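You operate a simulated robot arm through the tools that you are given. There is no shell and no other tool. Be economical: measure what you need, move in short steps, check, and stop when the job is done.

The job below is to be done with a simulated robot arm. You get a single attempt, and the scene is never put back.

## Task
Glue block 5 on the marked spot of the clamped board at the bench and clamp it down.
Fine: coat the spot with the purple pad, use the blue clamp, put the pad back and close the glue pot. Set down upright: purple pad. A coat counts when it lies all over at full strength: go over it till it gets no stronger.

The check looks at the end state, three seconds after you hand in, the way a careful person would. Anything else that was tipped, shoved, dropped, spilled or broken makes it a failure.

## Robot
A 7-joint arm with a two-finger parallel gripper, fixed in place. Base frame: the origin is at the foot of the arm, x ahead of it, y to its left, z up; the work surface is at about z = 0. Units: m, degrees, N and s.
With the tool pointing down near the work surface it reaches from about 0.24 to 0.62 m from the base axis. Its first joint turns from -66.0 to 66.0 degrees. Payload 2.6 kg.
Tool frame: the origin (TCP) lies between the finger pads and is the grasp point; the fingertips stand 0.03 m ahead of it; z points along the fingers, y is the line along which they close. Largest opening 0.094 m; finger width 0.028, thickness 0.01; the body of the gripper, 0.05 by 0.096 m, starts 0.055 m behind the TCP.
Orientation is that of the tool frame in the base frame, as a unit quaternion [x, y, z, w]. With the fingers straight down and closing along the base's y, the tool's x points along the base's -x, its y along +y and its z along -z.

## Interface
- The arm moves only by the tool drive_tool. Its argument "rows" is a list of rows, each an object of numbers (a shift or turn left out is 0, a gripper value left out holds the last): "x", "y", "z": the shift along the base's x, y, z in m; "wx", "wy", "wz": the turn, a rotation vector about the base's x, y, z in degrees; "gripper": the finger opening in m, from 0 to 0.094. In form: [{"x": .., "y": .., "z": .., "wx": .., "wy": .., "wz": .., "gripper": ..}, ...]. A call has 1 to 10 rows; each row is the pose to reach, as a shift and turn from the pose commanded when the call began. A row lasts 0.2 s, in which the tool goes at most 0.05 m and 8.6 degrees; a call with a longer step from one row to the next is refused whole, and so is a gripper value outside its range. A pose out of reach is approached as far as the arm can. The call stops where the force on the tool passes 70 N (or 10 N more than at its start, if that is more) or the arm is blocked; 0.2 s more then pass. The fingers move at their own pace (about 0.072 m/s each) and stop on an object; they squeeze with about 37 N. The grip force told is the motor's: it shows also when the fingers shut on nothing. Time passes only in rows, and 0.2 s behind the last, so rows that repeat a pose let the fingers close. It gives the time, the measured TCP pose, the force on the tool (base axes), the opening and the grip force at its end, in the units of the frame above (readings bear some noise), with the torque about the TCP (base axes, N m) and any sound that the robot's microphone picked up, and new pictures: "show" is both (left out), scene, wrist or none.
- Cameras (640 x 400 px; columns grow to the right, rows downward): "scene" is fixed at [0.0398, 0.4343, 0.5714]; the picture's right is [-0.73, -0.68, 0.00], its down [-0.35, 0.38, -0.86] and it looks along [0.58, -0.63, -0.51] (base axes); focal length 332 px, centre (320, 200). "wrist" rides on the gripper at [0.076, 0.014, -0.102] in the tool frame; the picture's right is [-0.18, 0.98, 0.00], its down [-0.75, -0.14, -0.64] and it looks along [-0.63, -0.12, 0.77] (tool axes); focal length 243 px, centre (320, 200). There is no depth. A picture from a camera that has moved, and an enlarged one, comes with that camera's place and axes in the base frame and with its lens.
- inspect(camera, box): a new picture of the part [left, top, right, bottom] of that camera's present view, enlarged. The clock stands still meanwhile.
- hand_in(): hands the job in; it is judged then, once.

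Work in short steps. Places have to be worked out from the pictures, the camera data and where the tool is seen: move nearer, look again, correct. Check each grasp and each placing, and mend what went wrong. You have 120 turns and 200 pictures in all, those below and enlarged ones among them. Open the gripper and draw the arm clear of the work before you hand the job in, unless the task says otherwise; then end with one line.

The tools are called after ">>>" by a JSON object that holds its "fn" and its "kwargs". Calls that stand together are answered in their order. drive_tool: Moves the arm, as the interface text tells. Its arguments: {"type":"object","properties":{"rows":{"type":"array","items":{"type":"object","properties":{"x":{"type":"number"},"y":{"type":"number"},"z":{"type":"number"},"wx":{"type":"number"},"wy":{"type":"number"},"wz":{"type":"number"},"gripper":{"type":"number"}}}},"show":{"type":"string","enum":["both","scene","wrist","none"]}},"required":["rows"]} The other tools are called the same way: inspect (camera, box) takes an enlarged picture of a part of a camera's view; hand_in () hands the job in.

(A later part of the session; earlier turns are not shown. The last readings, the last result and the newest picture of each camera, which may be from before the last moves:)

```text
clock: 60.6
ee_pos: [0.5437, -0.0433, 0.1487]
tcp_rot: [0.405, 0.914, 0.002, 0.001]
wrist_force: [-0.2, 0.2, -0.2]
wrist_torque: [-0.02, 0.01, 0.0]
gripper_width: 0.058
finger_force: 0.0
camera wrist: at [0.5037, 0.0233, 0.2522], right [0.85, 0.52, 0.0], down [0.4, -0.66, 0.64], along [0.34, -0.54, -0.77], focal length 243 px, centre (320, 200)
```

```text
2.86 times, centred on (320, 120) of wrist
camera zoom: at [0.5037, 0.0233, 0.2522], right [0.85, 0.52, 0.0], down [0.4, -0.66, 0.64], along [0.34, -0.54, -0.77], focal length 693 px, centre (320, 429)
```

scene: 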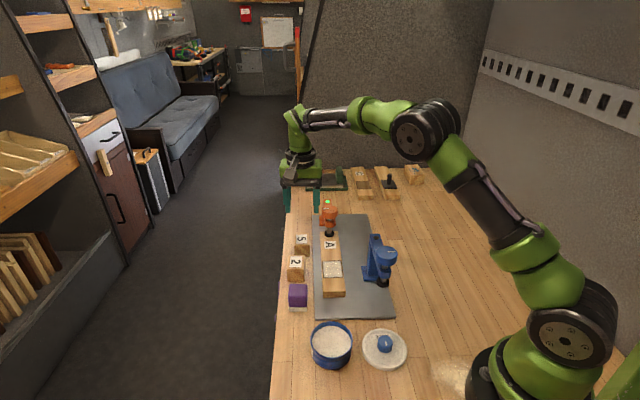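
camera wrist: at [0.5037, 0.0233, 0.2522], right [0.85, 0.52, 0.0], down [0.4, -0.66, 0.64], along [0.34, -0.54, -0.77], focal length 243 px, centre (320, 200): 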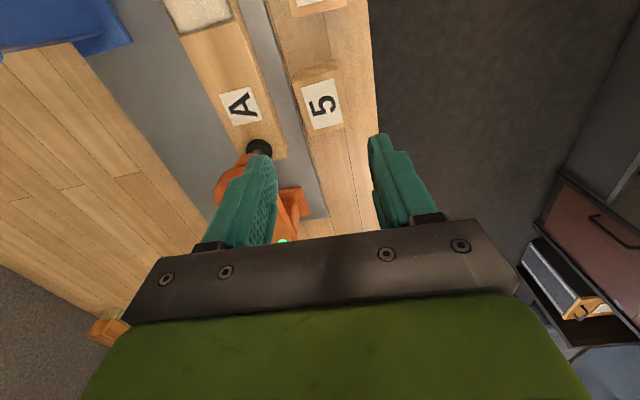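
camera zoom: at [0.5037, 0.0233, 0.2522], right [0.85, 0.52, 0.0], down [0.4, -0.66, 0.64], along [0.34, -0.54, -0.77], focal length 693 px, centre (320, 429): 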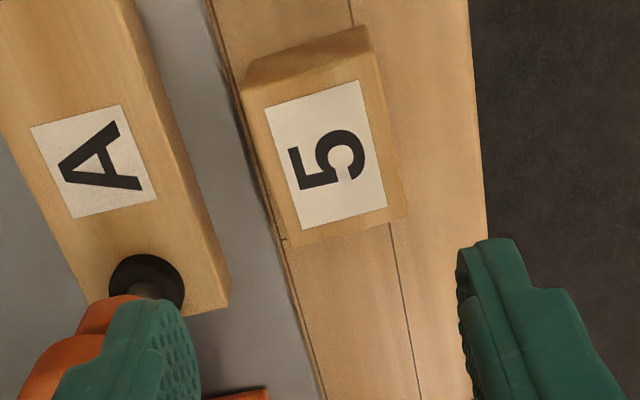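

Block 5 is slightly off by ~5 mm; correct and descend to z≈0.043, then close.

>>> {"fn": "drive_tool", "kwargs": {"rows": [{"y": 0.0054, "z": -0.03}, {"y": 0.0054, "z": -0.07}, {"y": 0.0054, "z": -0.095}, {"y": 0.0054, "z": -0.106}, {"y": 0.0054, "z": -0.106}]}}

>>> {"fn": "inspect", "kwargs": {"camera": "wrist", "box": [250, 80, 390, 220]}}

>>> {"fn": "inspect", "kwargs": {"camera": "scene", "box": [270, 200, 350, 270]}}

```text
clock: 61.8
ee_pos: [0.5433, -0.0369, 0.0453]
tcp_rot: [0.406, 0.914, 0.0, 0.0]
wrist_force: [0.0, 0.7, 0.2]
wrist_torque: [0.0, 0.02, 0.04]
gripper_width: 0.058
finger_force: 0.0
camera wrist: at [0.5033, 0.0288, 0.1464], right [0.85, 0.52, 0.0], down [0.4, -0.66, 0.64], along [0.34, -0.54, -0.77], focal length 243 px, centre (320, 200)
```

scene: 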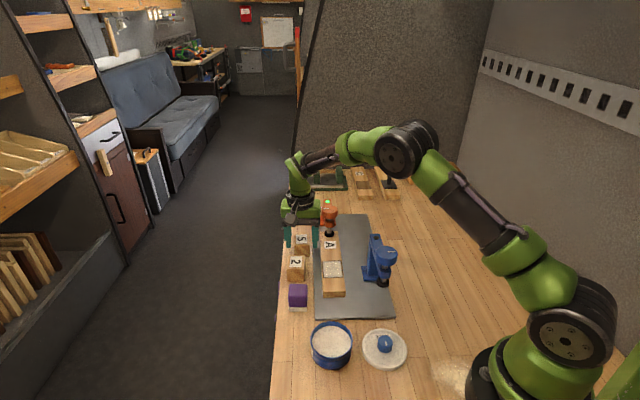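
wrist: 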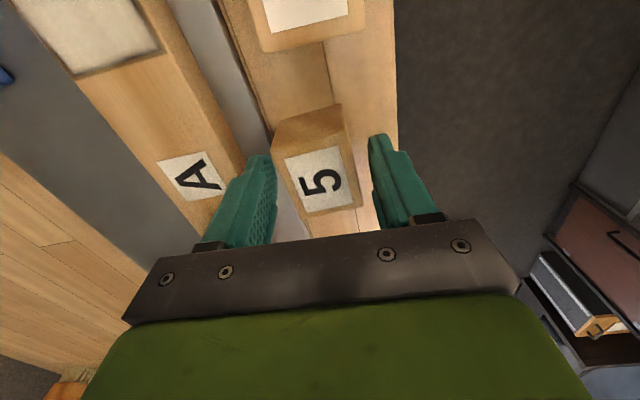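

```text
2.86 times, centred on (320, 150) of wrist
camera zoom: at [0.5033, 0.0288, 0.1464], right [0.85, 0.52, 0.0], down [0.4, -0.66, 0.64], along [0.34, -0.54, -0.77], focal length 693 px, centre (320, 343)
```

zoom: 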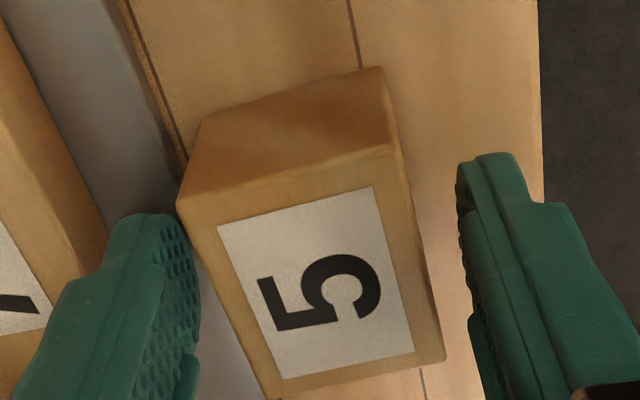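

```text
5.71 times, centred on (310, 235) of scene
camera zoom: at [0.0398, 0.4343, 0.5714], right [-0.73, -0.68, 0.0], down [-0.35, 0.38, -0.86], along [0.58, -0.63, -0.51], focal length 1900 px, centre (377, 0)
```

zoom: 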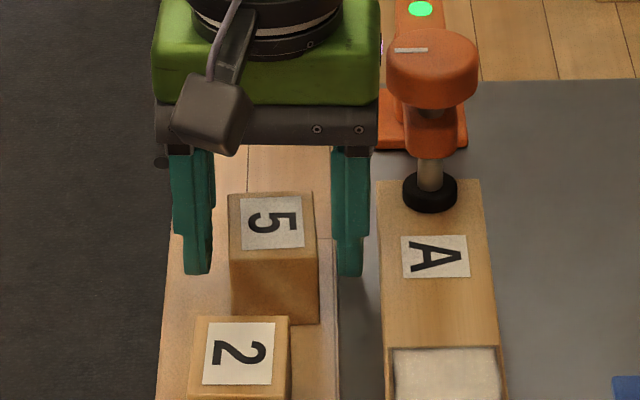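

Block is between the fingers. Close and lift slightly.

>>> {"fn": "drive_tool", "kwargs": {"rows": [{"gripper": 0.025}, {"gripper": 0.025}, {"gripper": 0.025}, {"z": 0.04}, {"z": 0.08}, {"z": 0.1}, {"z": 0.1}]}}

>>> {"fn": "inspect", "kwargs": {"camera": "wrist", "box": [250, 80, 390, 220]}}

```text
clock: 63.4
ee_pos: [0.5425, -0.0361, 0.1458]
tcp_rot: [0.405, 0.914, 0.003, 0.001]
wrist_force: [-0.3, 0.6, 0.6]
wrist_torque: [0.02, 0.01, -0.02]
gripper_width: 0.039
finger_force: 36.8
camera wrist: at [0.5024, 0.0304, 0.2472], right [0.85, 0.52, 0.0], down [0.4, -0.65, 0.64], along [0.34, -0.55, -0.77], focal length 243 px, centre (320, 200)
```

scene: 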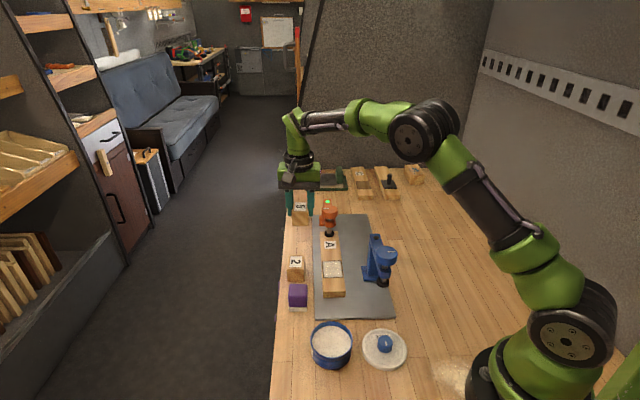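
wrist: 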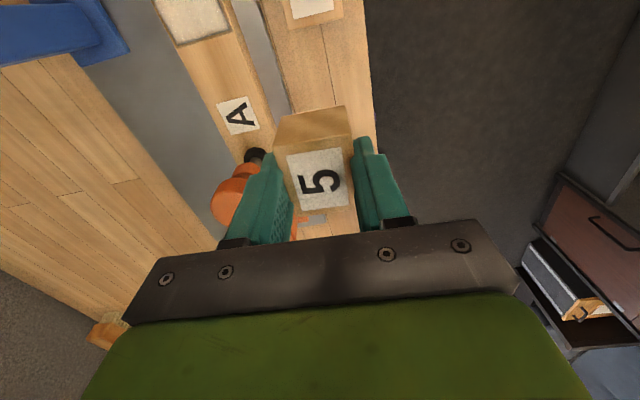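

```text
2.86 times, centred on (320, 150) of wrist
camera zoom: at [0.5024, 0.0304, 0.2472], right [0.85, 0.52, 0.0], down [0.4, -0.65, 0.64], along [0.34, -0.55, -0.77], focal length 693 px, centre (320, 343)
```

zoom: 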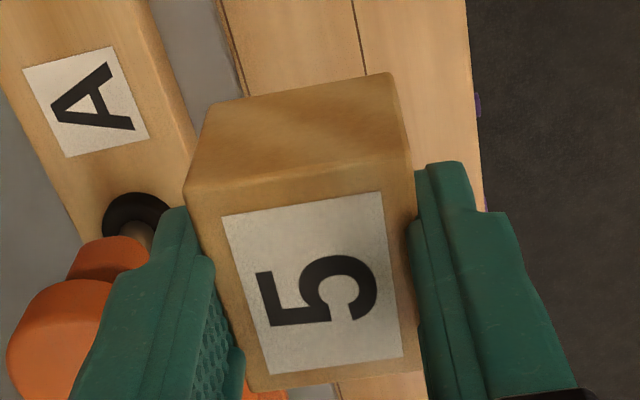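

Held firmly (0.039). I carry it high to above the spot, TCP target ≈(0.417,-0.014).

>>> {"fn": "drive_tool", "kwargs": {"rows": [{"z": 0.03}, {"x": -0.03, "y": 0.02, "z": 0.03}, {"x": -0.07, "y": 0.03, "z": 0.03}, {"x": -0.1, "y": 0.03, "z": 0.03}, {"x": -0.125, "y": 0.022, "z": 0.02}, {"x": -0.125, "y": 0.022, "z": -0.02}, {"x": -0.125, "y": 0.022, "z": -0.042}, {"x": -0.125, "y": 0.022, "z": -0.042}]}}

>>> {"fn": "inspect", "kwargs": {"camera": "scene", "box": [310, 225, 370, 295]}}

>>> {"fn": "inspect", "kwargs": {"camera": "wrist", "box": [260, 60, 390, 180]}}

```text
clock: 65.2
ee_pos: [0.4179, -0.0149, 0.1028]
tcp_rot: [0.405, 0.914, 0.002, 0.001]
wrist_force: [-0.2, -0.4, -0.7]
wrist_torque: [0.0, 0.0, 0.0]
gripper_width: 0.0389
finger_force: 36.6
camera wrist: at [0.3783, 0.0515, 0.2047], right [0.85, 0.52, 0.0], down [0.4, -0.66, 0.64], along [0.34, -0.55, -0.77], focal length 243 px, centre (320, 200)
```

scene: 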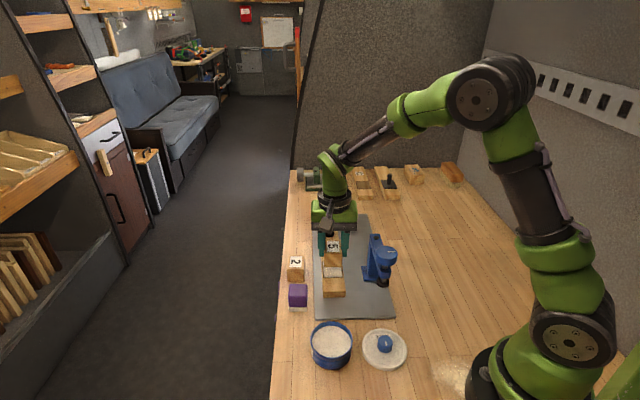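
wrist: 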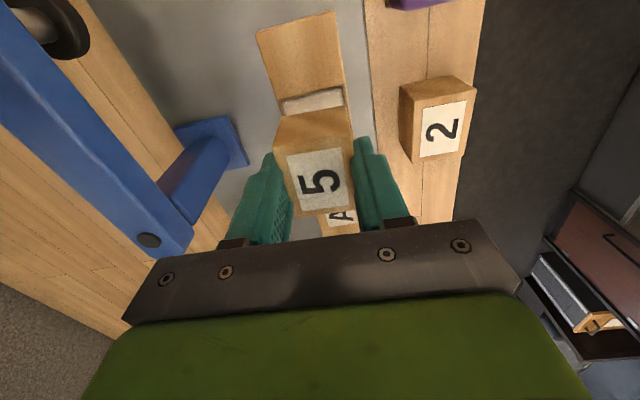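

```text
5.71 times, centred on (340, 260) of scene
camera zoom: at [0.0398, 0.4343, 0.5714], right [-0.73, -0.68, 0.0], down [-0.35, 0.38, -0.86], along [0.58, -0.63, -0.51], focal length 1900 px, centre (206, -143)
```

zoom: 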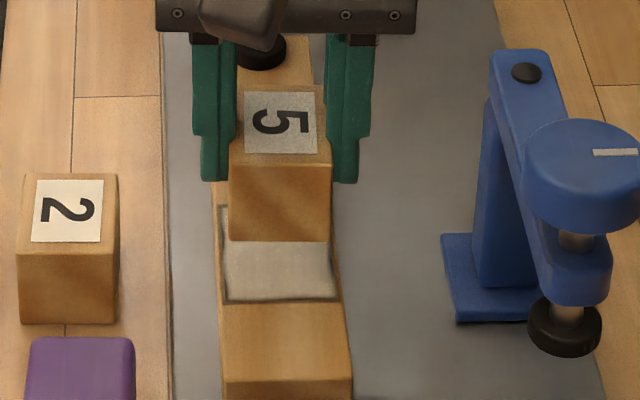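

```text
3.33 times, centred on (325, 120) of wrist
camera zoom: at [0.3783, 0.0515, 0.2047], right [0.85, 0.52, 0.0], down [0.4, -0.66, 0.64], along [0.34, -0.55, -0.77], focal length 809 px, centre (303, 467)
```

zoom: 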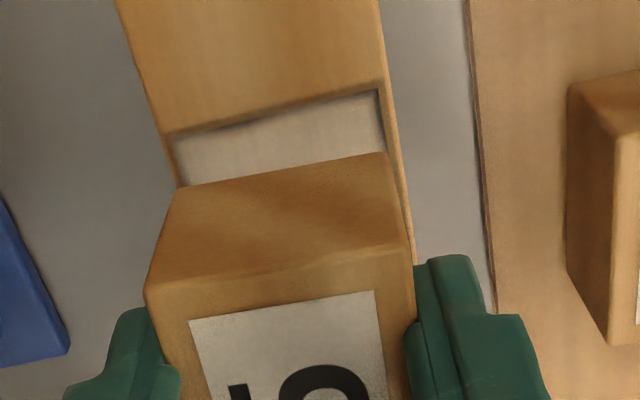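

Lateral alignment is good; block lands ~3 mm too far along the board, so I correct and lower toward contact.

>>> {"fn": "drive_tool", "kwargs": {"rows": [{"x": -0.002, "y": 0.0022}, {"x": -0.002, "y": 0.0022, "z": -0.015}, {"x": -0.002, "y": 0.0022, "z": -0.023}, {"x": -0.002, "y": 0.0022, "z": -0.025}, {"x": -0.002, "y": 0.0022, "z": -0.025}], "show": "none"}}

>>> {"fn": "inspect", "kwargs": {"camera": "scene", "box": [310, 225, 370, 295]}}

>>> {"fn": "inspect", "kwargs": {"camera": "wrist", "box": [260, 60, 390, 180]}}

```text
clock: 66.4
ee_pos: [0.4158, -0.0124, 0.0759]
tcp_rot: [0.405, 0.914, 0.002, 0.001]
wrist_force: [-0.1, 0.1, -1.1]
wrist_torque: [0.0, 0.01, -0.01]
gripper_width: 0.039
finger_force: 36.7
```

```text
5.71 times, centred on (340, 260) of scene
camera zoom: at [0.0398, 0.4343, 0.5714], right [-0.73, -0.68, 0.0], down [-0.35, 0.38, -0.86], along [0.58, -0.63, -0.51], focal length 1900 px, centre (206, -143)
```

zoom: 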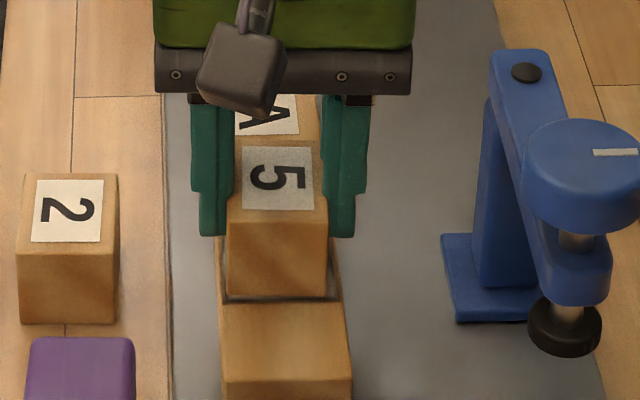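

```text
3.33 times, centred on (325, 120) of wrist
camera zoom: at [0.3764, 0.0546, 0.1793], right [0.85, 0.52, 0.0], down [0.4, -0.66, 0.64], along [0.34, -0.55, -0.77], focal length 809 px, centre (303, 467)
```

zoom: 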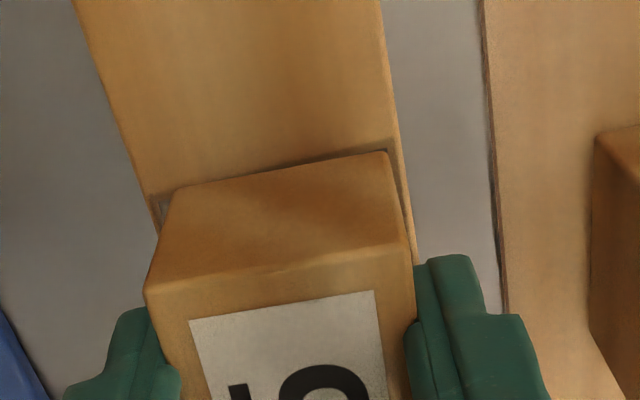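

Nearly there; tiny nudge and lower to contact.

>>> {"fn": "drive_tool", "kwargs": {"rows": [{"y": -0.0014}, {"y": -0.0014, "z": -0.001}, {"y": -0.0014, "z": -0.002}, {"y": -0.0014, "z": -0.003}, {"y": -0.0014, "z": -0.004}, {"y": -0.0014, "z": -0.004}], "show": "none"}}

```text
clock: 67.8
ee_pos: [0.4169, -0.0144, 0.0722]
tcp_rot: [0.405, 0.914, 0.002, 0.001]
wrist_force: [-0.6, 0.2, 0.6]
wrist_torque: [-0.02, 0.05, 0.0]
gripper_width: 0.0388
finger_force: 36.4
```

>>> {"fn": "drive_tool", "kwargs": {"rows": [{"z": -0.001}, {"z": -0.002}, {"z": -0.003}, {"z": -0.003}], "show": "none"}}

>>> {"fn": "inspect", "kwargs": {"camera": "scene", "box": [310, 225, 370, 295]}}

>>> {"fn": "inspect", "kwargs": {"camera": "wrist", "box": [260, 60, 390, 180]}}

```text
clock: 68.8
ee_pos: [0.4184, -0.0129, 0.0719]
tcp_rot: [0.406, 0.914, 0.004, 0.002]
wrist_force: [-13.5, 0.2, 41.6]
wrist_torque: [0.0, 0.85, -0.09]
gripper_width: 0.0387
finger_force: 37.1
```

```text
5.71 times, centred on (340, 260) of scene
camera zoom: at [0.0396, 0.4343, 0.5714], right [-0.73, -0.68, 0.0], down [-0.35, 0.38, -0.86], along [0.58, -0.63, -0.51], focal length 1900 px, centre (206, -143)
```

zoom: 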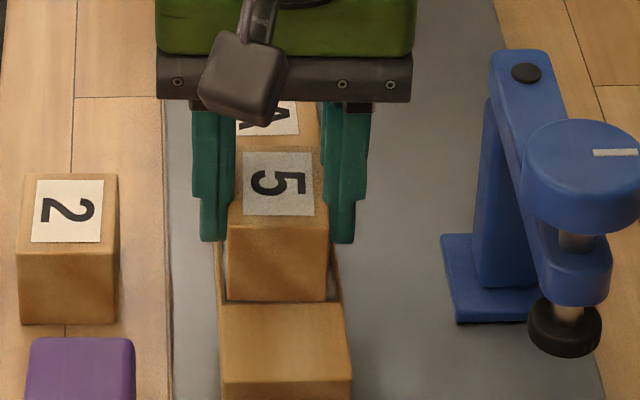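

```text
3.33 times, centred on (325, 120) of wrist
camera zoom: at [0.3773, 0.0526, 0.1744], right [0.85, 0.52, 0.01], down [0.4, -0.66, 0.64], along [0.34, -0.55, -0.77], focal length 809 px, centre (303, 467)
```

zoom: 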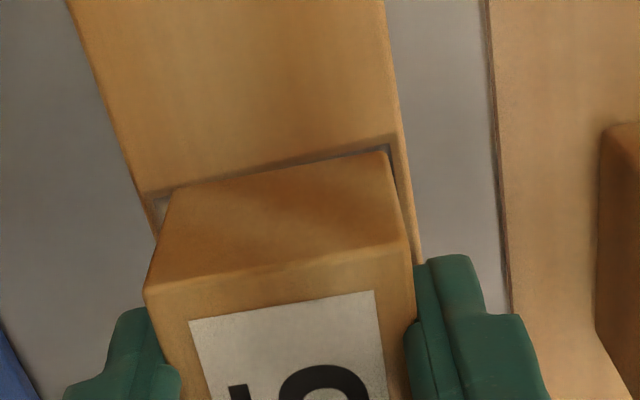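

Seated with even margins. Ease, release, and rise.

>>> {"fn": "drive_tool", "kwargs": {"rows": [{"z": 0.0025}, {"z": 0.0025, "gripper": 0.06}, {"z": 0.0025, "gripper": 0.06}, {"z": 0.0025, "gripper": 0.06}, {"z": 0.04, "gripper": 0.06}, {"z": 0.08, "gripper": 0.06}, {"z": 0.12, "gripper": 0.06}, {"z": 0.16, "x": -0.02, "y": 0.02, "gripper": 0.06}, {"z": 0.18, "x": -0.05, "y": 0.04, "gripper": 0.06}, {"z": 0.18, "x": -0.05, "y": 0.04, "gripper": 0.06}]}}

>>> {"fn": "inspect", "kwargs": {"camera": "scene", "box": [310, 225, 410, 305]}}

>>> {"fn": "inspect", "kwargs": {"camera": "wrist", "box": [180, 20, 400, 200]}}

```text
clock: 71.0
ee_pos: [0.3651, 0.0286, 0.2476]
tcp_rot: [0.405, 0.914, 0.002, 0.0]
wrist_force: [0.7, 0.0, -0.7]
wrist_torque: [0.01, -0.01, -0.01]
gripper_width: 0.06
finger_force: 0.1
camera wrist: at [0.3248, 0.0947, 0.35], right [0.85, 0.52, 0.0], down [0.4, -0.65, 0.64], along [0.34, -0.55, -0.77], focal length 243 px, centre (320, 200)
```

scene: 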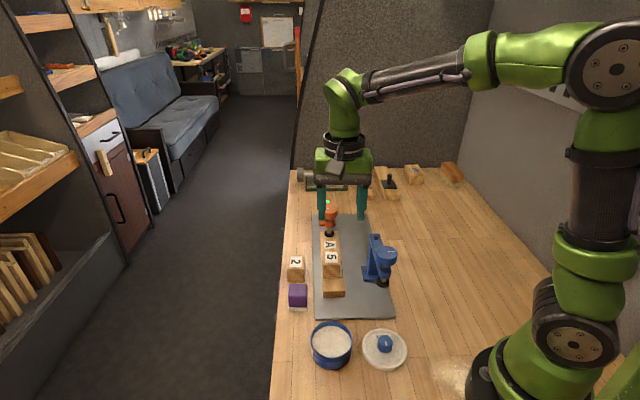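
wrist: 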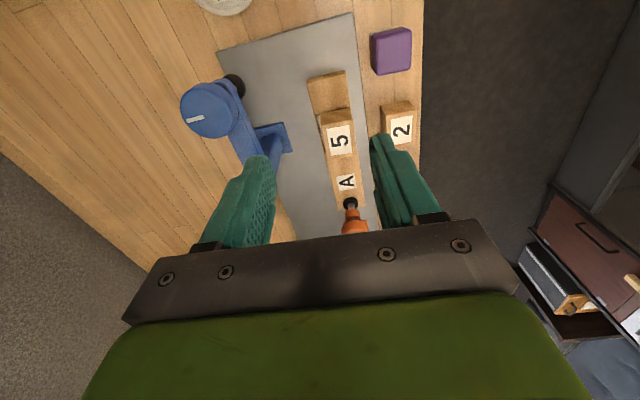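

```text
5.00 times, centred on (360, 265) of scene
camera zoom: at [0.0398, 0.4343, 0.5714], right [-0.73, -0.68, 0.0], down [-0.35, 0.38, -0.86], along [0.58, -0.63, -0.51], focal length 1662 px, centre (120, -125)
```

zoom: 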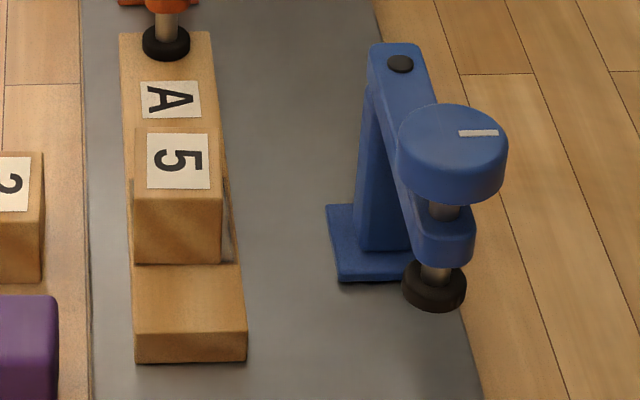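

```text
2.22 times, centred on (290, 110) of wrist
camera zoom: at [0.3248, 0.0947, 0.35], right [0.85, 0.52, 0.0], down [0.4, -0.65, 0.64], along [0.34, -0.55, -0.77], focal length 539 px, centre (387, 400)
```

zoom: 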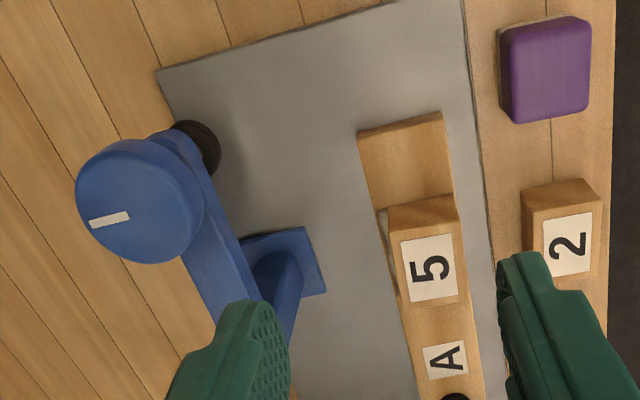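

The block might sit slightly left of the spot; zoom for detail.

>>> {"fn": "inspect", "kwargs": {"camera": "scene", "box": [320, 248, 352, 282]}}

>>> {"fn": "inspect", "kwargs": {"camera": "wrist", "box": [300, 60, 370, 200]}}

```text
11.76 times, centred on (336, 265) of scene
camera zoom: at [0.0398, 0.4343, 0.5714], right [-0.73, -0.68, 0.0], down [-0.35, 0.38, -0.86], along [0.58, -0.63, -0.51], focal length 3911 px, centre (132, -565)
```

zoom: 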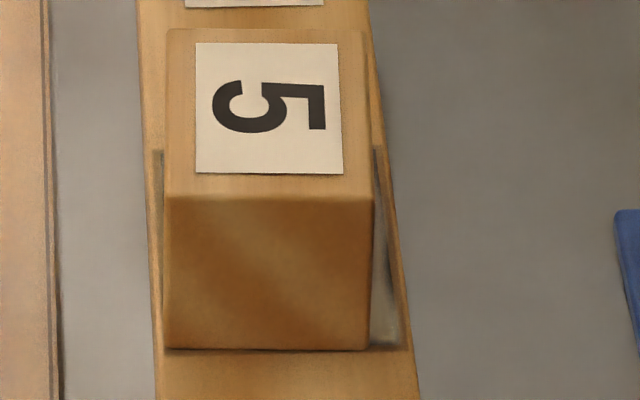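

```text
2.86 times, centred on (335, 130) of wrist
camera zoom: at [0.3248, 0.0947, 0.35], right [0.85, 0.52, 0.0], down [0.4, -0.65, 0.64], along [0.34, -0.55, -0.77], focal length 693 px, centre (277, 400)
```

zoom: 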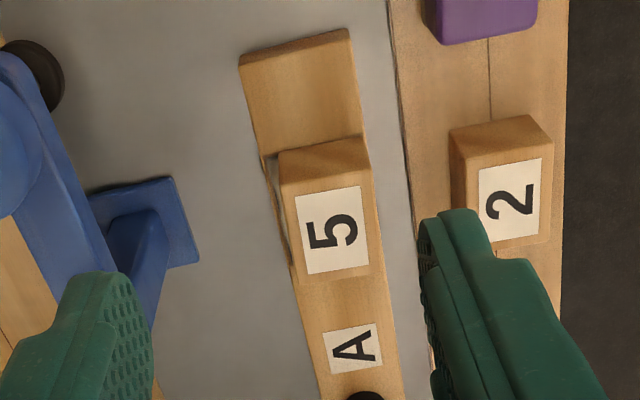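

The block sits ~4 mm left and ~2 mm near of centre. I regrip it and shift it into the middle.

>>> {"fn": "drive_tool", "kwargs": {"rows": [{"x": 0.025, "y": -0.02}, {"x": 0.0515, "y": -0.043, "z": -0.02}, {"x": 0.0515, "y": -0.043, "z": -0.065}, {"x": 0.0515, "y": -0.043, "z": -0.11}, {"x": 0.0515, "y": -0.043, "z": -0.15}, {"x": 0.0515, "y": -0.043, "z": -0.173}, {"x": 0.0515, "y": -0.043, "z": -0.173}, {"x": 0.0515, "y": -0.043, "z": -0.173}], "show": "none"}}

```text
clock: 72.8
ee_pos: [0.419, -0.0189, 0.0765]
tcp_rot: [0.405, 0.914, 0.003, 0.0]
wrist_force: [-0.2, 0.1, 0.2]
wrist_torque: [0.02, 0.02, 0.02]
gripper_width: 0.0601
finger_force: 0.0
```

>>> {"fn": "drive_tool", "kwargs": {"rows": [{"gripper": 0.025}, {"gripper": 0.025}, {"gripper": 0.025}, {"z": 0.004}, {"z": 0.004, "x": -0.0005, "y": -0.0032}, {"z": 0.004, "x": -0.0005, "y": -0.0032}], "show": "none"}}

>>> {"fn": "inspect", "kwargs": {"camera": "scene", "box": [320, 248, 352, 282]}}

```text
clock: 74.2
ee_pos: [0.4178, -0.0199, 0.0814]
tcp_rot: [0.406, 0.914, 0.001, 0.001]
wrist_force: [-0.7, 0.4, -1.5]
wrist_torque: [-0.01, -0.01, -0.02]
gripper_width: 0.0387
finger_force: 36.9
```

```text
11.76 times, centred on (336, 265) of scene
camera zoom: at [0.0398, 0.4343, 0.5714], right [-0.73, -0.68, 0.0], down [-0.35, 0.38, -0.86], along [0.58, -0.63, -0.51], focal length 3911 px, centre (132, -565)
```

zoom: 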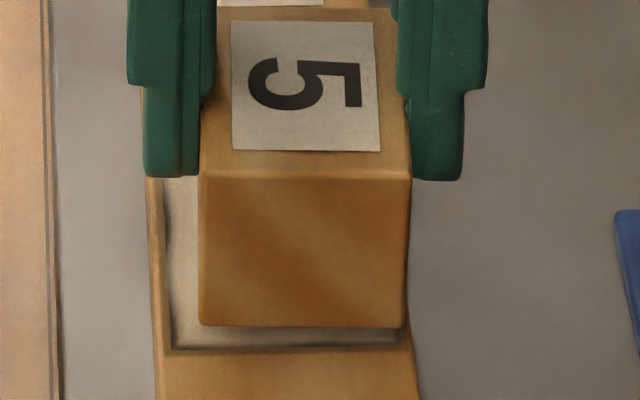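

Now ~2.7 mm too far right; correct (and 2 mm further along), then lower.

>>> {"fn": "drive_tool", "kwargs": {"rows": [{"x": 0.0034, "y": 0.0003}, {"x": 0.0034, "y": 0.0003, "z": -0.002}, {"x": 0.0034, "y": 0.0003, "z": -0.003}, {"x": 0.0034, "y": 0.0003, "z": -0.003}], "show": "none"}}

>>> {"fn": "inspect", "kwargs": {"camera": "scene", "box": [320, 248, 352, 282]}}

```text
clock: 75.2
ee_pos: [0.4211, -0.0197, 0.0775]
tcp_rot: [0.406, 0.914, 0.001, 0.001]
wrist_force: [-0.7, 0.0, -0.7]
wrist_torque: [0.02, -0.01, -0.03]
gripper_width: 0.0391
finger_force: 36.6
```

```text
11.76 times, centred on (336, 265) of scene
camera zoom: at [0.0398, 0.4343, 0.5714], right [-0.73, -0.68, 0.0], down [-0.35, 0.38, -0.86], along [0.58, -0.63, -0.51], focal length 3911 px, centre (132, -565)
```

zoom: 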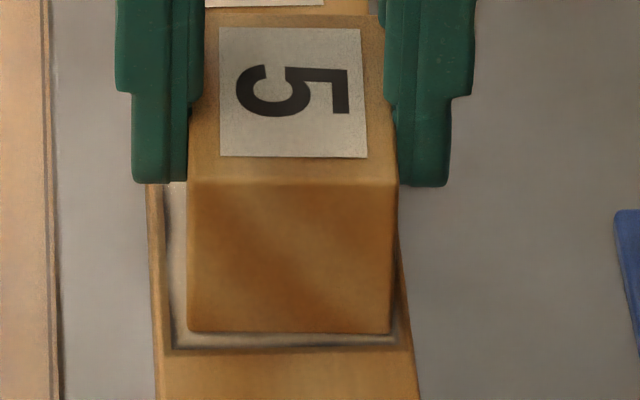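

Centred now. Lower to contact and release.

>>> {"fn": "drive_tool", "kwargs": {"rows": [{"z": -0.001}, {"z": -0.002}, {"z": -0.003}, {"z": -0.003}, {"z": -0.002}], "show": "none"}}

>>> {"fn": "inspect", "kwargs": {"camera": "scene", "box": [320, 248, 352, 282]}}

```text
clock: 76.4
ee_pos: [0.421, -0.0202, 0.0764]
tcp_rot: [0.405, 0.914, 0.002, 0.002]
wrist_force: [-2.5, -0.9, 10.1]
wrist_torque: [-0.04, 0.23, 0.0]
gripper_width: 0.0388
finger_force: 37.6
```

```text
11.76 times, centred on (336, 265) of scene
camera zoom: at [0.0398, 0.4343, 0.5714], right [-0.73, -0.68, 0.0], down [-0.35, 0.38, -0.86], along [0.58, -0.63, -0.51], focal length 3911 px, centre (132, -565)
```

zoom: 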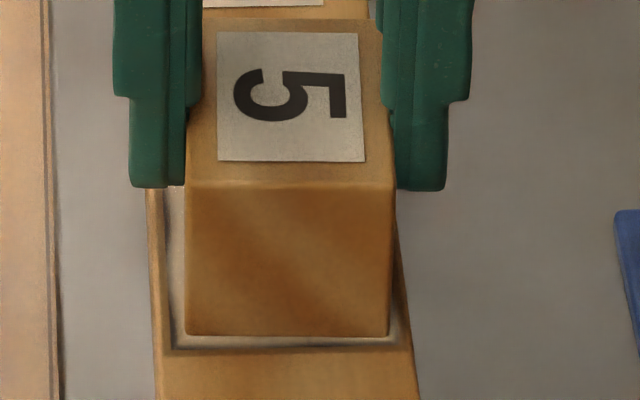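

Good. Release, rise, and move to a viewpoint on the blue clamp.

>>> {"fn": "drive_tool", "kwargs": {"rows": [{"gripper": 0.06}, {"gripper": 0.06}, {"gripper": 0.06, "z": 0.03}, {"gripper": 0.094, "z": 0.07}, {"z": 0.11}, {"z": 0.15, "x": -0.02, "y": 0.01}, {"z": 0.18, "x": -0.05, "y": 0.02}, {"z": 0.2, "x": -0.09, "y": 0.03}, {"z": 0.2, "x": -0.09, "y": 0.03}]}}

>>> {"fn": "inspect", "kwargs": {"camera": "scene", "box": [320, 228, 410, 295]}}

>>> {"fn": "inspect", "kwargs": {"camera": "wrist", "box": [200, 20, 400, 200]}}

```text
clock: 78.4
ee_pos: [0.3297, 0.0104, 0.2753]
tcp_rot: [0.405, 0.914, 0.001, 0.0]
wrist_force: [0.7, 0.0, 0.8]
wrist_torque: [-0.03, -0.03, 0.05]
gripper_width: 0.0939
finger_force: 0.1
camera wrist: at [0.2894, 0.0763, 0.3782], right [0.85, 0.52, 0.0], down [0.4, -0.65, 0.64], along [0.34, -0.55, -0.77], focal length 243 px, centre (320, 200)
```

scene: 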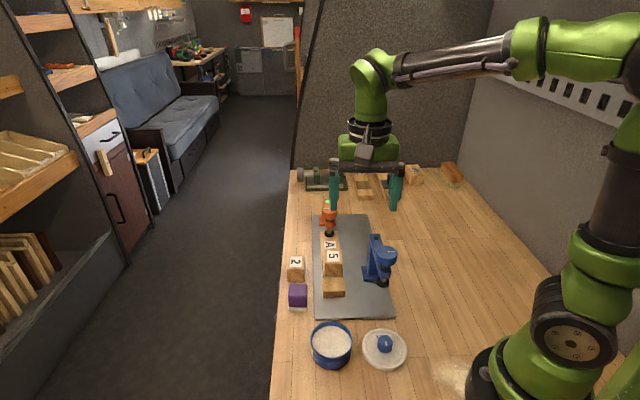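
wrist: 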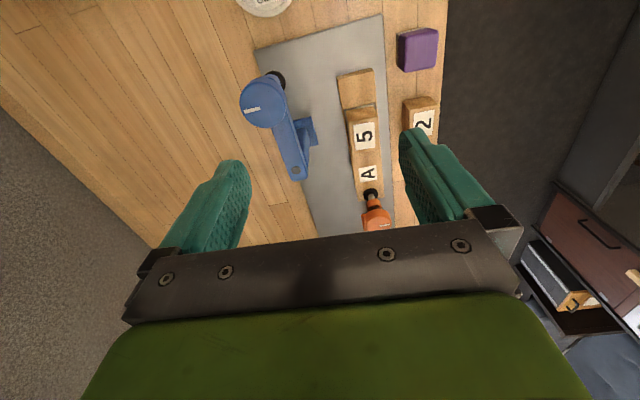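

```text
5.97 times, centred on (365, 262) of scene
camera zoom: at [0.0398, 0.4343, 0.5714], right [-0.73, -0.68, 0.0], down [-0.35, 0.38, -0.86], along [0.58, -0.63, -0.51], focal length 1985 px, centre (51, -167)
```

zoom: 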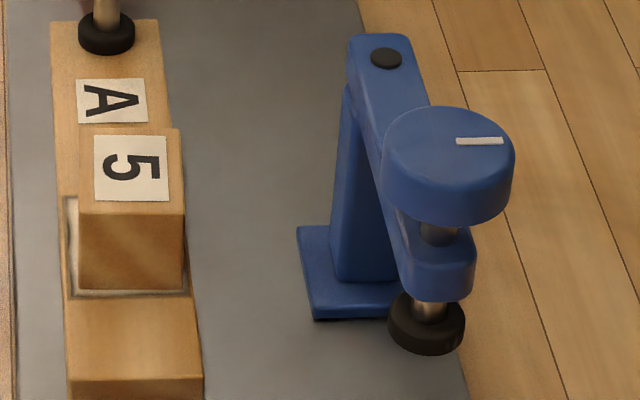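

```text
2.22 times, centred on (300, 110) of wrist
camera zoom: at [0.2894, 0.0763, 0.3782], right [0.85, 0.52, 0.0], down [0.4, -0.65, 0.64], along [0.34, -0.55, -0.77], focal length 539 px, centre (364, 400)
```

zoom: 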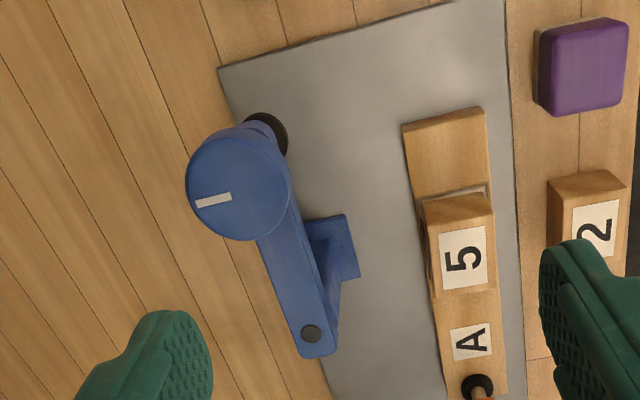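

Block is well placed. The blue clamp: post/button ≈(0.352,-0.084), top z≈0.118; spindle ≈(0.284,-0.017), i.e. reach ≈0.095; foot about z 0.07, knob top ≈0.16. It needs a −90° turn about its post plus a small shift; I test in the air whether the wrist can turn another −90°.

>>> {"fn": "drive_tool", "kwargs": {"rows": [{"wz": -8.5}, {"wz": -17}, {"wz": -25.5}, {"wz": -34}, {"wz": -42.5}, {"wz": -51}, {"wz": -59.5}, {"wz": -68}, {"wz": -76.5}, {"wz": -85}]}}

```text
clock: 80.6
ee_pos: [0.3307, 0.0117, 0.2767]
tcp_rot: [0.917, 0.399, 0.0, 0.001]
wrist_force: [-0.1, 0.5, -0.4]
wrist_torque: [-0.03, 0.0, 0.0]
gripper_width: 0.0941
finger_force: 0.0
camera wrist: at [0.3939, 0.057, 0.3781], right [0.59, -0.8, 0.0], down [-0.62, -0.45, 0.64], along [-0.51, -0.38, -0.77], focal length 243 px, centre (320, 200)
```

scene: 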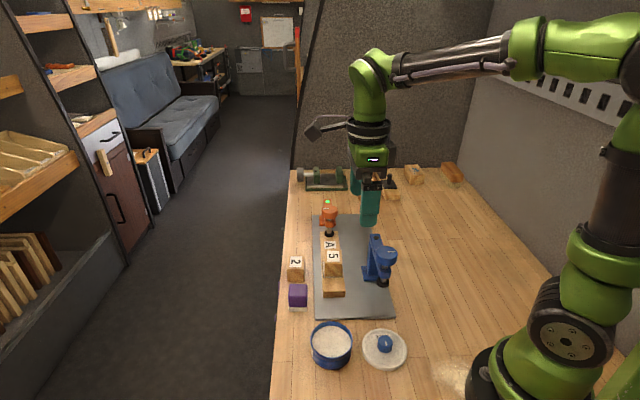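
wrist: 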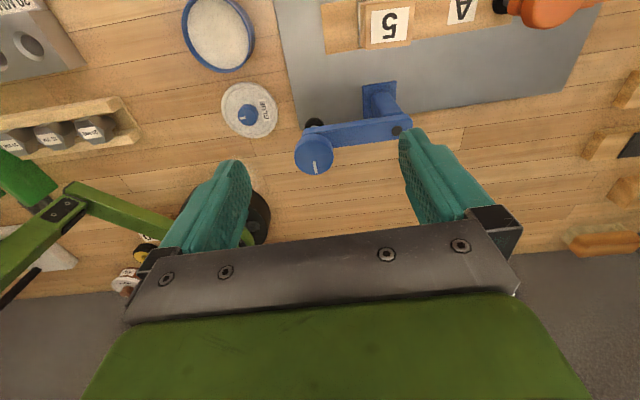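

The wrist can turn there. This view from the board side is useful to refine the clamp's geometry.

>>> {"fn": "inspect", "kwargs": {"camera": "wrist", "box": [270, 0, 450, 180]}}

```text
2.22 times, centred on (360, 90) of wrist
camera zoom: at [0.3939, 0.057, 0.3781], right [0.59, -0.8, 0.0], down [-0.62, -0.45, 0.64], along [-0.51, -0.38, -0.77], focal length 539 px, centre (231, 444)
```

zoom: 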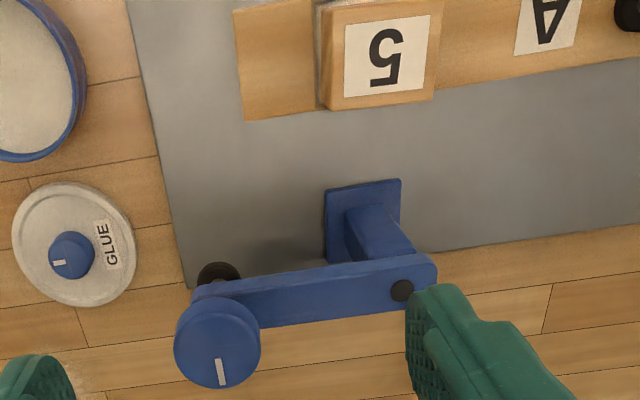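

Estimates: post/button at ≈(0.3527,-0.082), z≈0.115; arm axis at ~136°, spindle ≈(0.284,-0.016). I rotate back to yaw ≈-44° and move above the post.

>>> {"fn": "drive_tool", "kwargs": {"rows": [{"wz": 8.5, "gripper": 0.06}, {"wz": 17}, {"wz": 25.5}, {"wz": 34}, {"wz": 42.5}, {"wz": 51}, {"wz": 59.5, "y": -0.03}, {"wz": 68, "y": -0.06, "x": 0.01}, {"wz": 76.5, "y": -0.08, "x": 0.02}, {"wz": 85, "y": -0.0937, "x": 0.022}], "show": "none"}}

>>> {"fn": "drive_tool", "kwargs": {"rows": [{"wz": 4, "z": -0.03}, {"wz": 4, "z": -0.06}, {"wz": 4, "z": -0.08}, {"wz": 4, "z": -0.08}]}}

>>> {"fn": "inspect", "kwargs": {"camera": "scene", "box": [340, 200, 420, 300]}}

>>> {"fn": "inspect", "kwargs": {"camera": "wrist", "box": [220, 50, 420, 240]}}

```text
clock: 82.8
ee_pos: [0.3536, -0.0852, 0.2758]
tcp_rot: [0.404, 0.915, 0.002, 0.001]
wrist_force: [0.2, -0.8, -0.5]
wrist_torque: [-0.01, -0.01, 0.0]
gripper_width: 0.0599
finger_force: 0.1
```

```text
clock: 83.8
ee_pos: [0.3531, -0.0829, 0.1964]
tcp_rot: [0.374, 0.928, 0.001, 0.001]
wrist_force: [0.2, 0.1, 0.7]
wrist_torque: [0.0, -0.03, -0.02]
gripper_width: 0.0598
finger_force: 0.0
camera wrist: at [0.3079, -0.0203, 0.2984], right [0.81, 0.58, 0.0], down [0.44, -0.63, 0.64], along [0.38, -0.52, -0.77], focal length 243 px, centre (320, 200)
```

scene: 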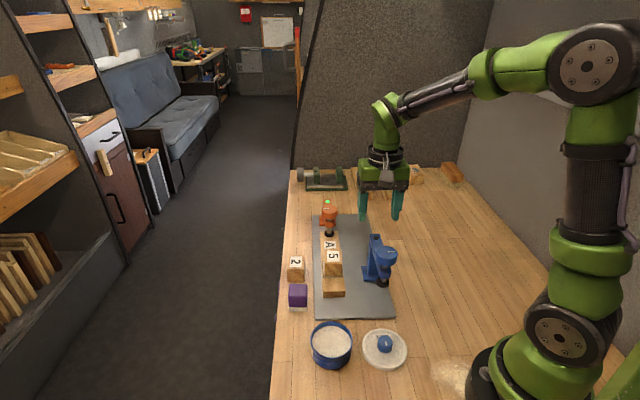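
wrist: 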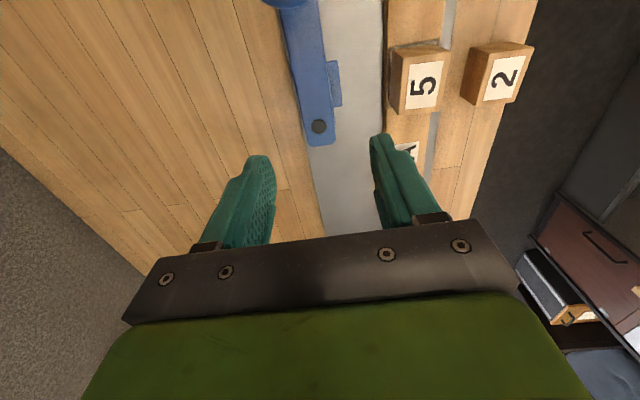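

```text
4.00 times, centred on (380, 250) of scene
camera zoom: at [0.0398, 0.4343, 0.5714], right [-0.73, -0.68, 0.0], down [-0.35, 0.38, -0.86], along [0.58, -0.63, -0.51], focal length 1330 px, centre (80, 0)
```

zoom: 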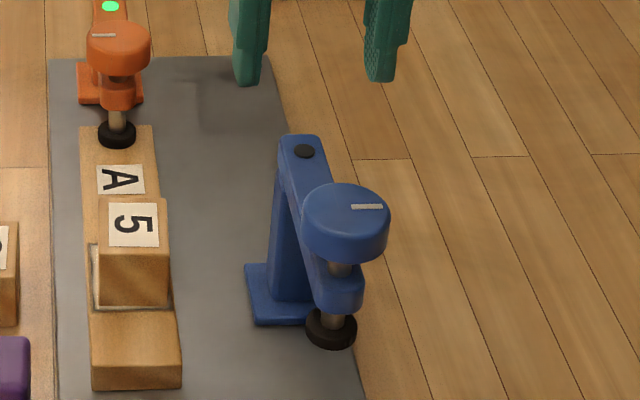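

```text
2.11 times, centred on (320, 145) of wrist
camera zoom: at [0.3079, -0.0203, 0.2984], right [0.81, 0.58, 0.0], down [0.44, -0.63, 0.64], along [0.38, -0.52, -0.77], focal length 511 px, centre (320, 316)
```

zoom: 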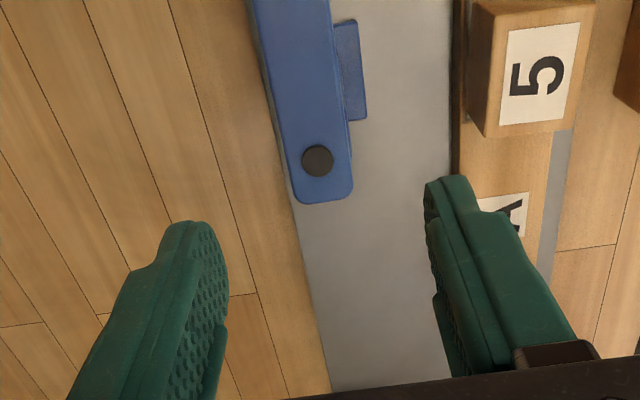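

Button is exactly under the TCP. Descend to z≈0.10 straddling the arm over the post; then close.

>>> {"fn": "drive_tool", "kwargs": {"rows": [{"z": -0.03}, {"z": -0.06}, {"z": -0.08}, {"z": -0.094}, {"z": -0.097}, {"z": -0.097}]}}

>>> {"fn": "inspect", "kwargs": {"camera": "scene", "box": [340, 200, 420, 300]}}

```text
clock: 85.2
ee_pos: [0.3531, -0.0839, 0.0992]
tcp_rot: [0.373, 0.928, 0.002, 0.001]
wrist_force: [-0.6, -0.3, -0.1]
wrist_torque: [-0.01, -0.03, 0.0]
gripper_width: 0.0602
finger_force: 0.0
camera wrist: at [0.3089, -0.0211, 0.2012], right [0.81, 0.58, 0.0], down [0.44, -0.63, 0.64], along [0.38, -0.52, -0.77], focal length 243 px, centre (320, 200)
```

scene: 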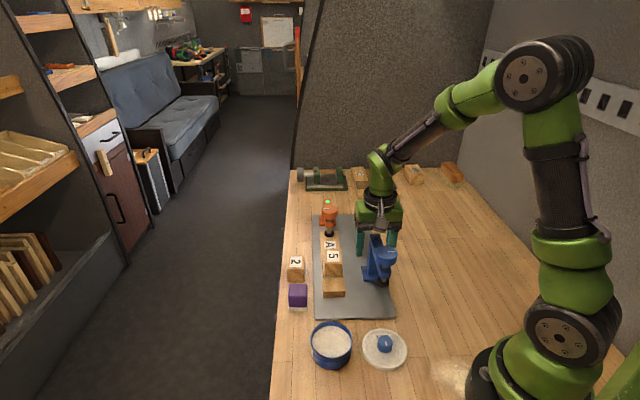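
wrist: 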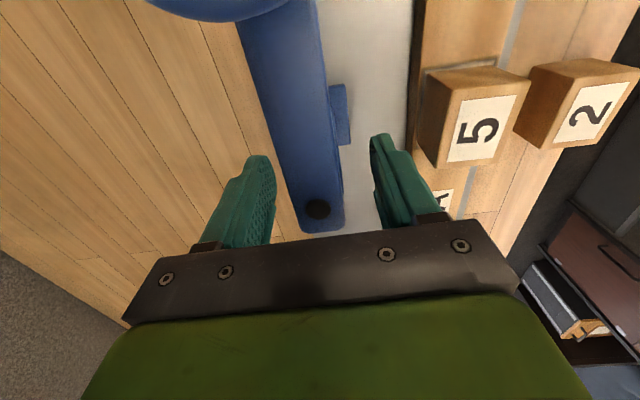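

```text
4.00 times, centred on (380, 250) of scene
camera zoom: at [0.0398, 0.4343, 0.5714], right [-0.73, -0.68, 0.0], down [-0.35, 0.38, -0.86], along [0.58, -0.63, -0.51], focal length 1330 px, centre (80, 0)
```

zoom: 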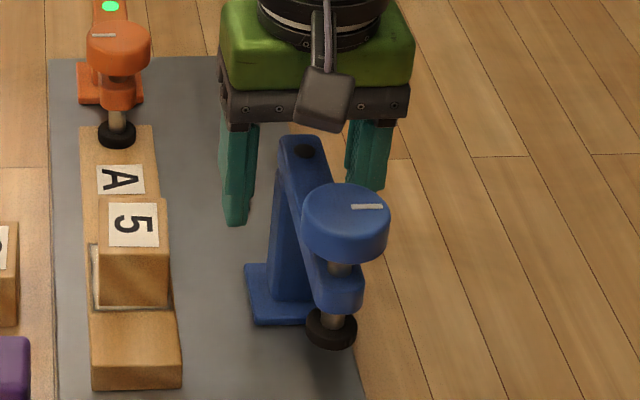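

All clear. Close on the clamp's arm over the post.

>>> {"fn": "drive_tool", "kwargs": {"rows": [{"gripper": 0.012}, {"gripper": 0.012}, {"gripper": 0.012}, {"gripper": 0.012}], "show": "none"}}

>>> {"fn": "drive_tool", "kwargs": {"rows": [{"z": 0.005}, {"z": 0.015}, {"z": 0.025}, {"z": 0.025}]}}

>>> {"fn": "inspect", "kwargs": {"camera": "scene", "box": [340, 200, 420, 300]}}

```text
clock: 86.2
ee_pos: [0.3537, -0.0846, 0.0991]
tcp_rot: [0.374, 0.927, 0.002, 0.001]
wrist_force: [-5.6, -2.6, 1.4]
wrist_torque: [-0.23, -0.12, -0.85]
gripper_width: 0.0308
finger_force: 44.9
```

```text
clock: 87.2
ee_pos: [0.3513, -0.0839, 0.123]
tcp_rot: [0.373, 0.928, 0.002, -0.003]
wrist_force: [9.7, 7.6, -46.2]
wrist_torque: [-0.12, -0.27, -1.61]
gripper_width: 0.026
finger_force: 44.6
camera wrist: at [0.3079, -0.0205, 0.2254], right [0.81, 0.58, 0.0], down [0.45, -0.63, 0.64], along [0.37, -0.52, -0.77], focal length 243 px, centre (320, 200)
```

scene: 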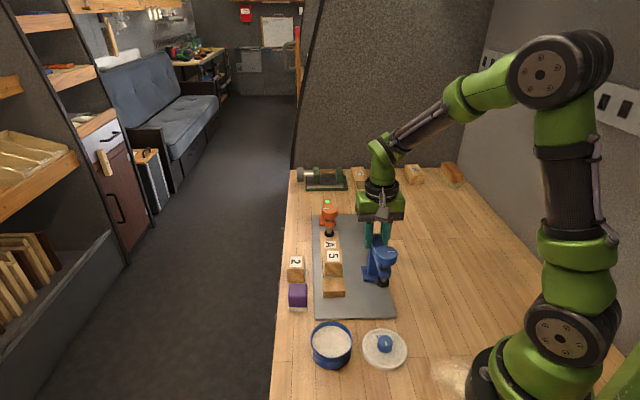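
wrist: 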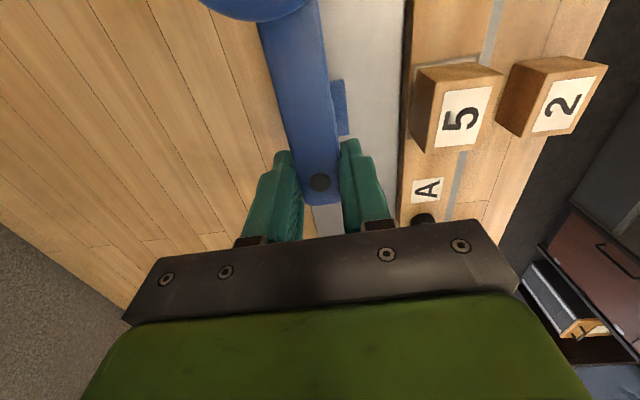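

```text
4.00 times, centred on (380, 250) of scene
camera zoom: at [0.04, 0.4342, 0.5714], right [-0.73, -0.68, 0.0], down [-0.35, 0.38, -0.86], along [0.58, -0.63, -0.51], focal length 1330 px, centre (80, 0)
```

zoom: 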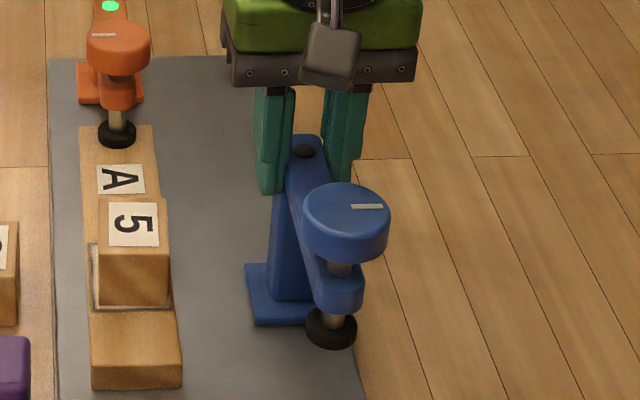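

The clamp didn't lift: fingers slid up the arm under 46 N. I ease back down while still gripping and read forces, to learn whether the clamp is held or just heavy.

>>> {"fn": "drive_tool", "kwargs": {"rows": [{"z": -0.002}, {"z": -0.002}], "show": "none"}}

>>> {"fn": "inspect", "kwargs": {"camera": "scene", "box": [360, 225, 400, 255]}}

>>> {"fn": "inspect", "kwargs": {"camera": "wrist", "box": [260, 100, 380, 240]}}

```text
clock: 87.8
ee_pos: [0.3511, -0.0833, 0.1231]
tcp_rot: [0.374, 0.928, 0.002, -0.002]
wrist_force: [-3.5, 12.2, -18.2]
wrist_torque: [0.86, 0.78, -1.04]
gripper_width: 0.026
finger_force: 45.0
```

```text
13.33 times, centred on (380, 240) of scene
camera zoom: at [0.0399, 0.4342, 0.5714], right [-0.73, -0.68, 0.0], down [-0.35, 0.38, -0.86], along [0.58, -0.63, -0.51], focal length 4432 px, centre (-480, -333)
```

zoom: 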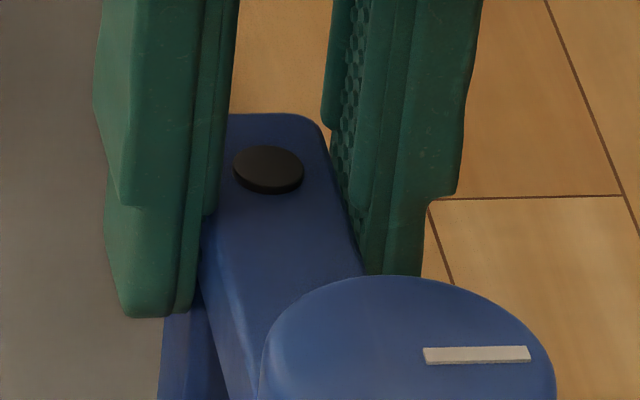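

```text
2.86 times, centred on (320, 170) of wrist
camera zoom: at [0.3075, -0.0205, 0.2253], right [0.81, 0.58, 0.0], down [0.45, -0.63, 0.64], along [0.37, -0.52, -0.77], focal length 693 px, centre (320, 286)
```

zoom: 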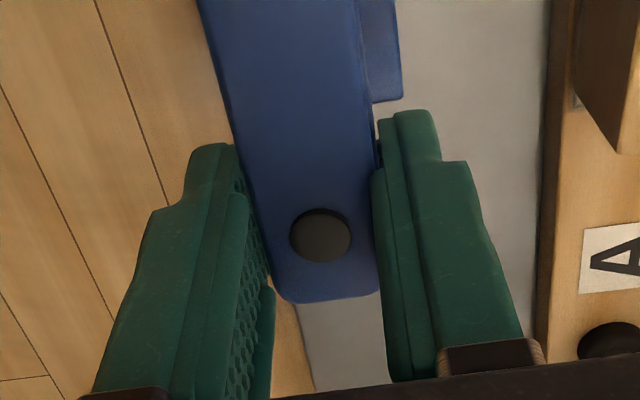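

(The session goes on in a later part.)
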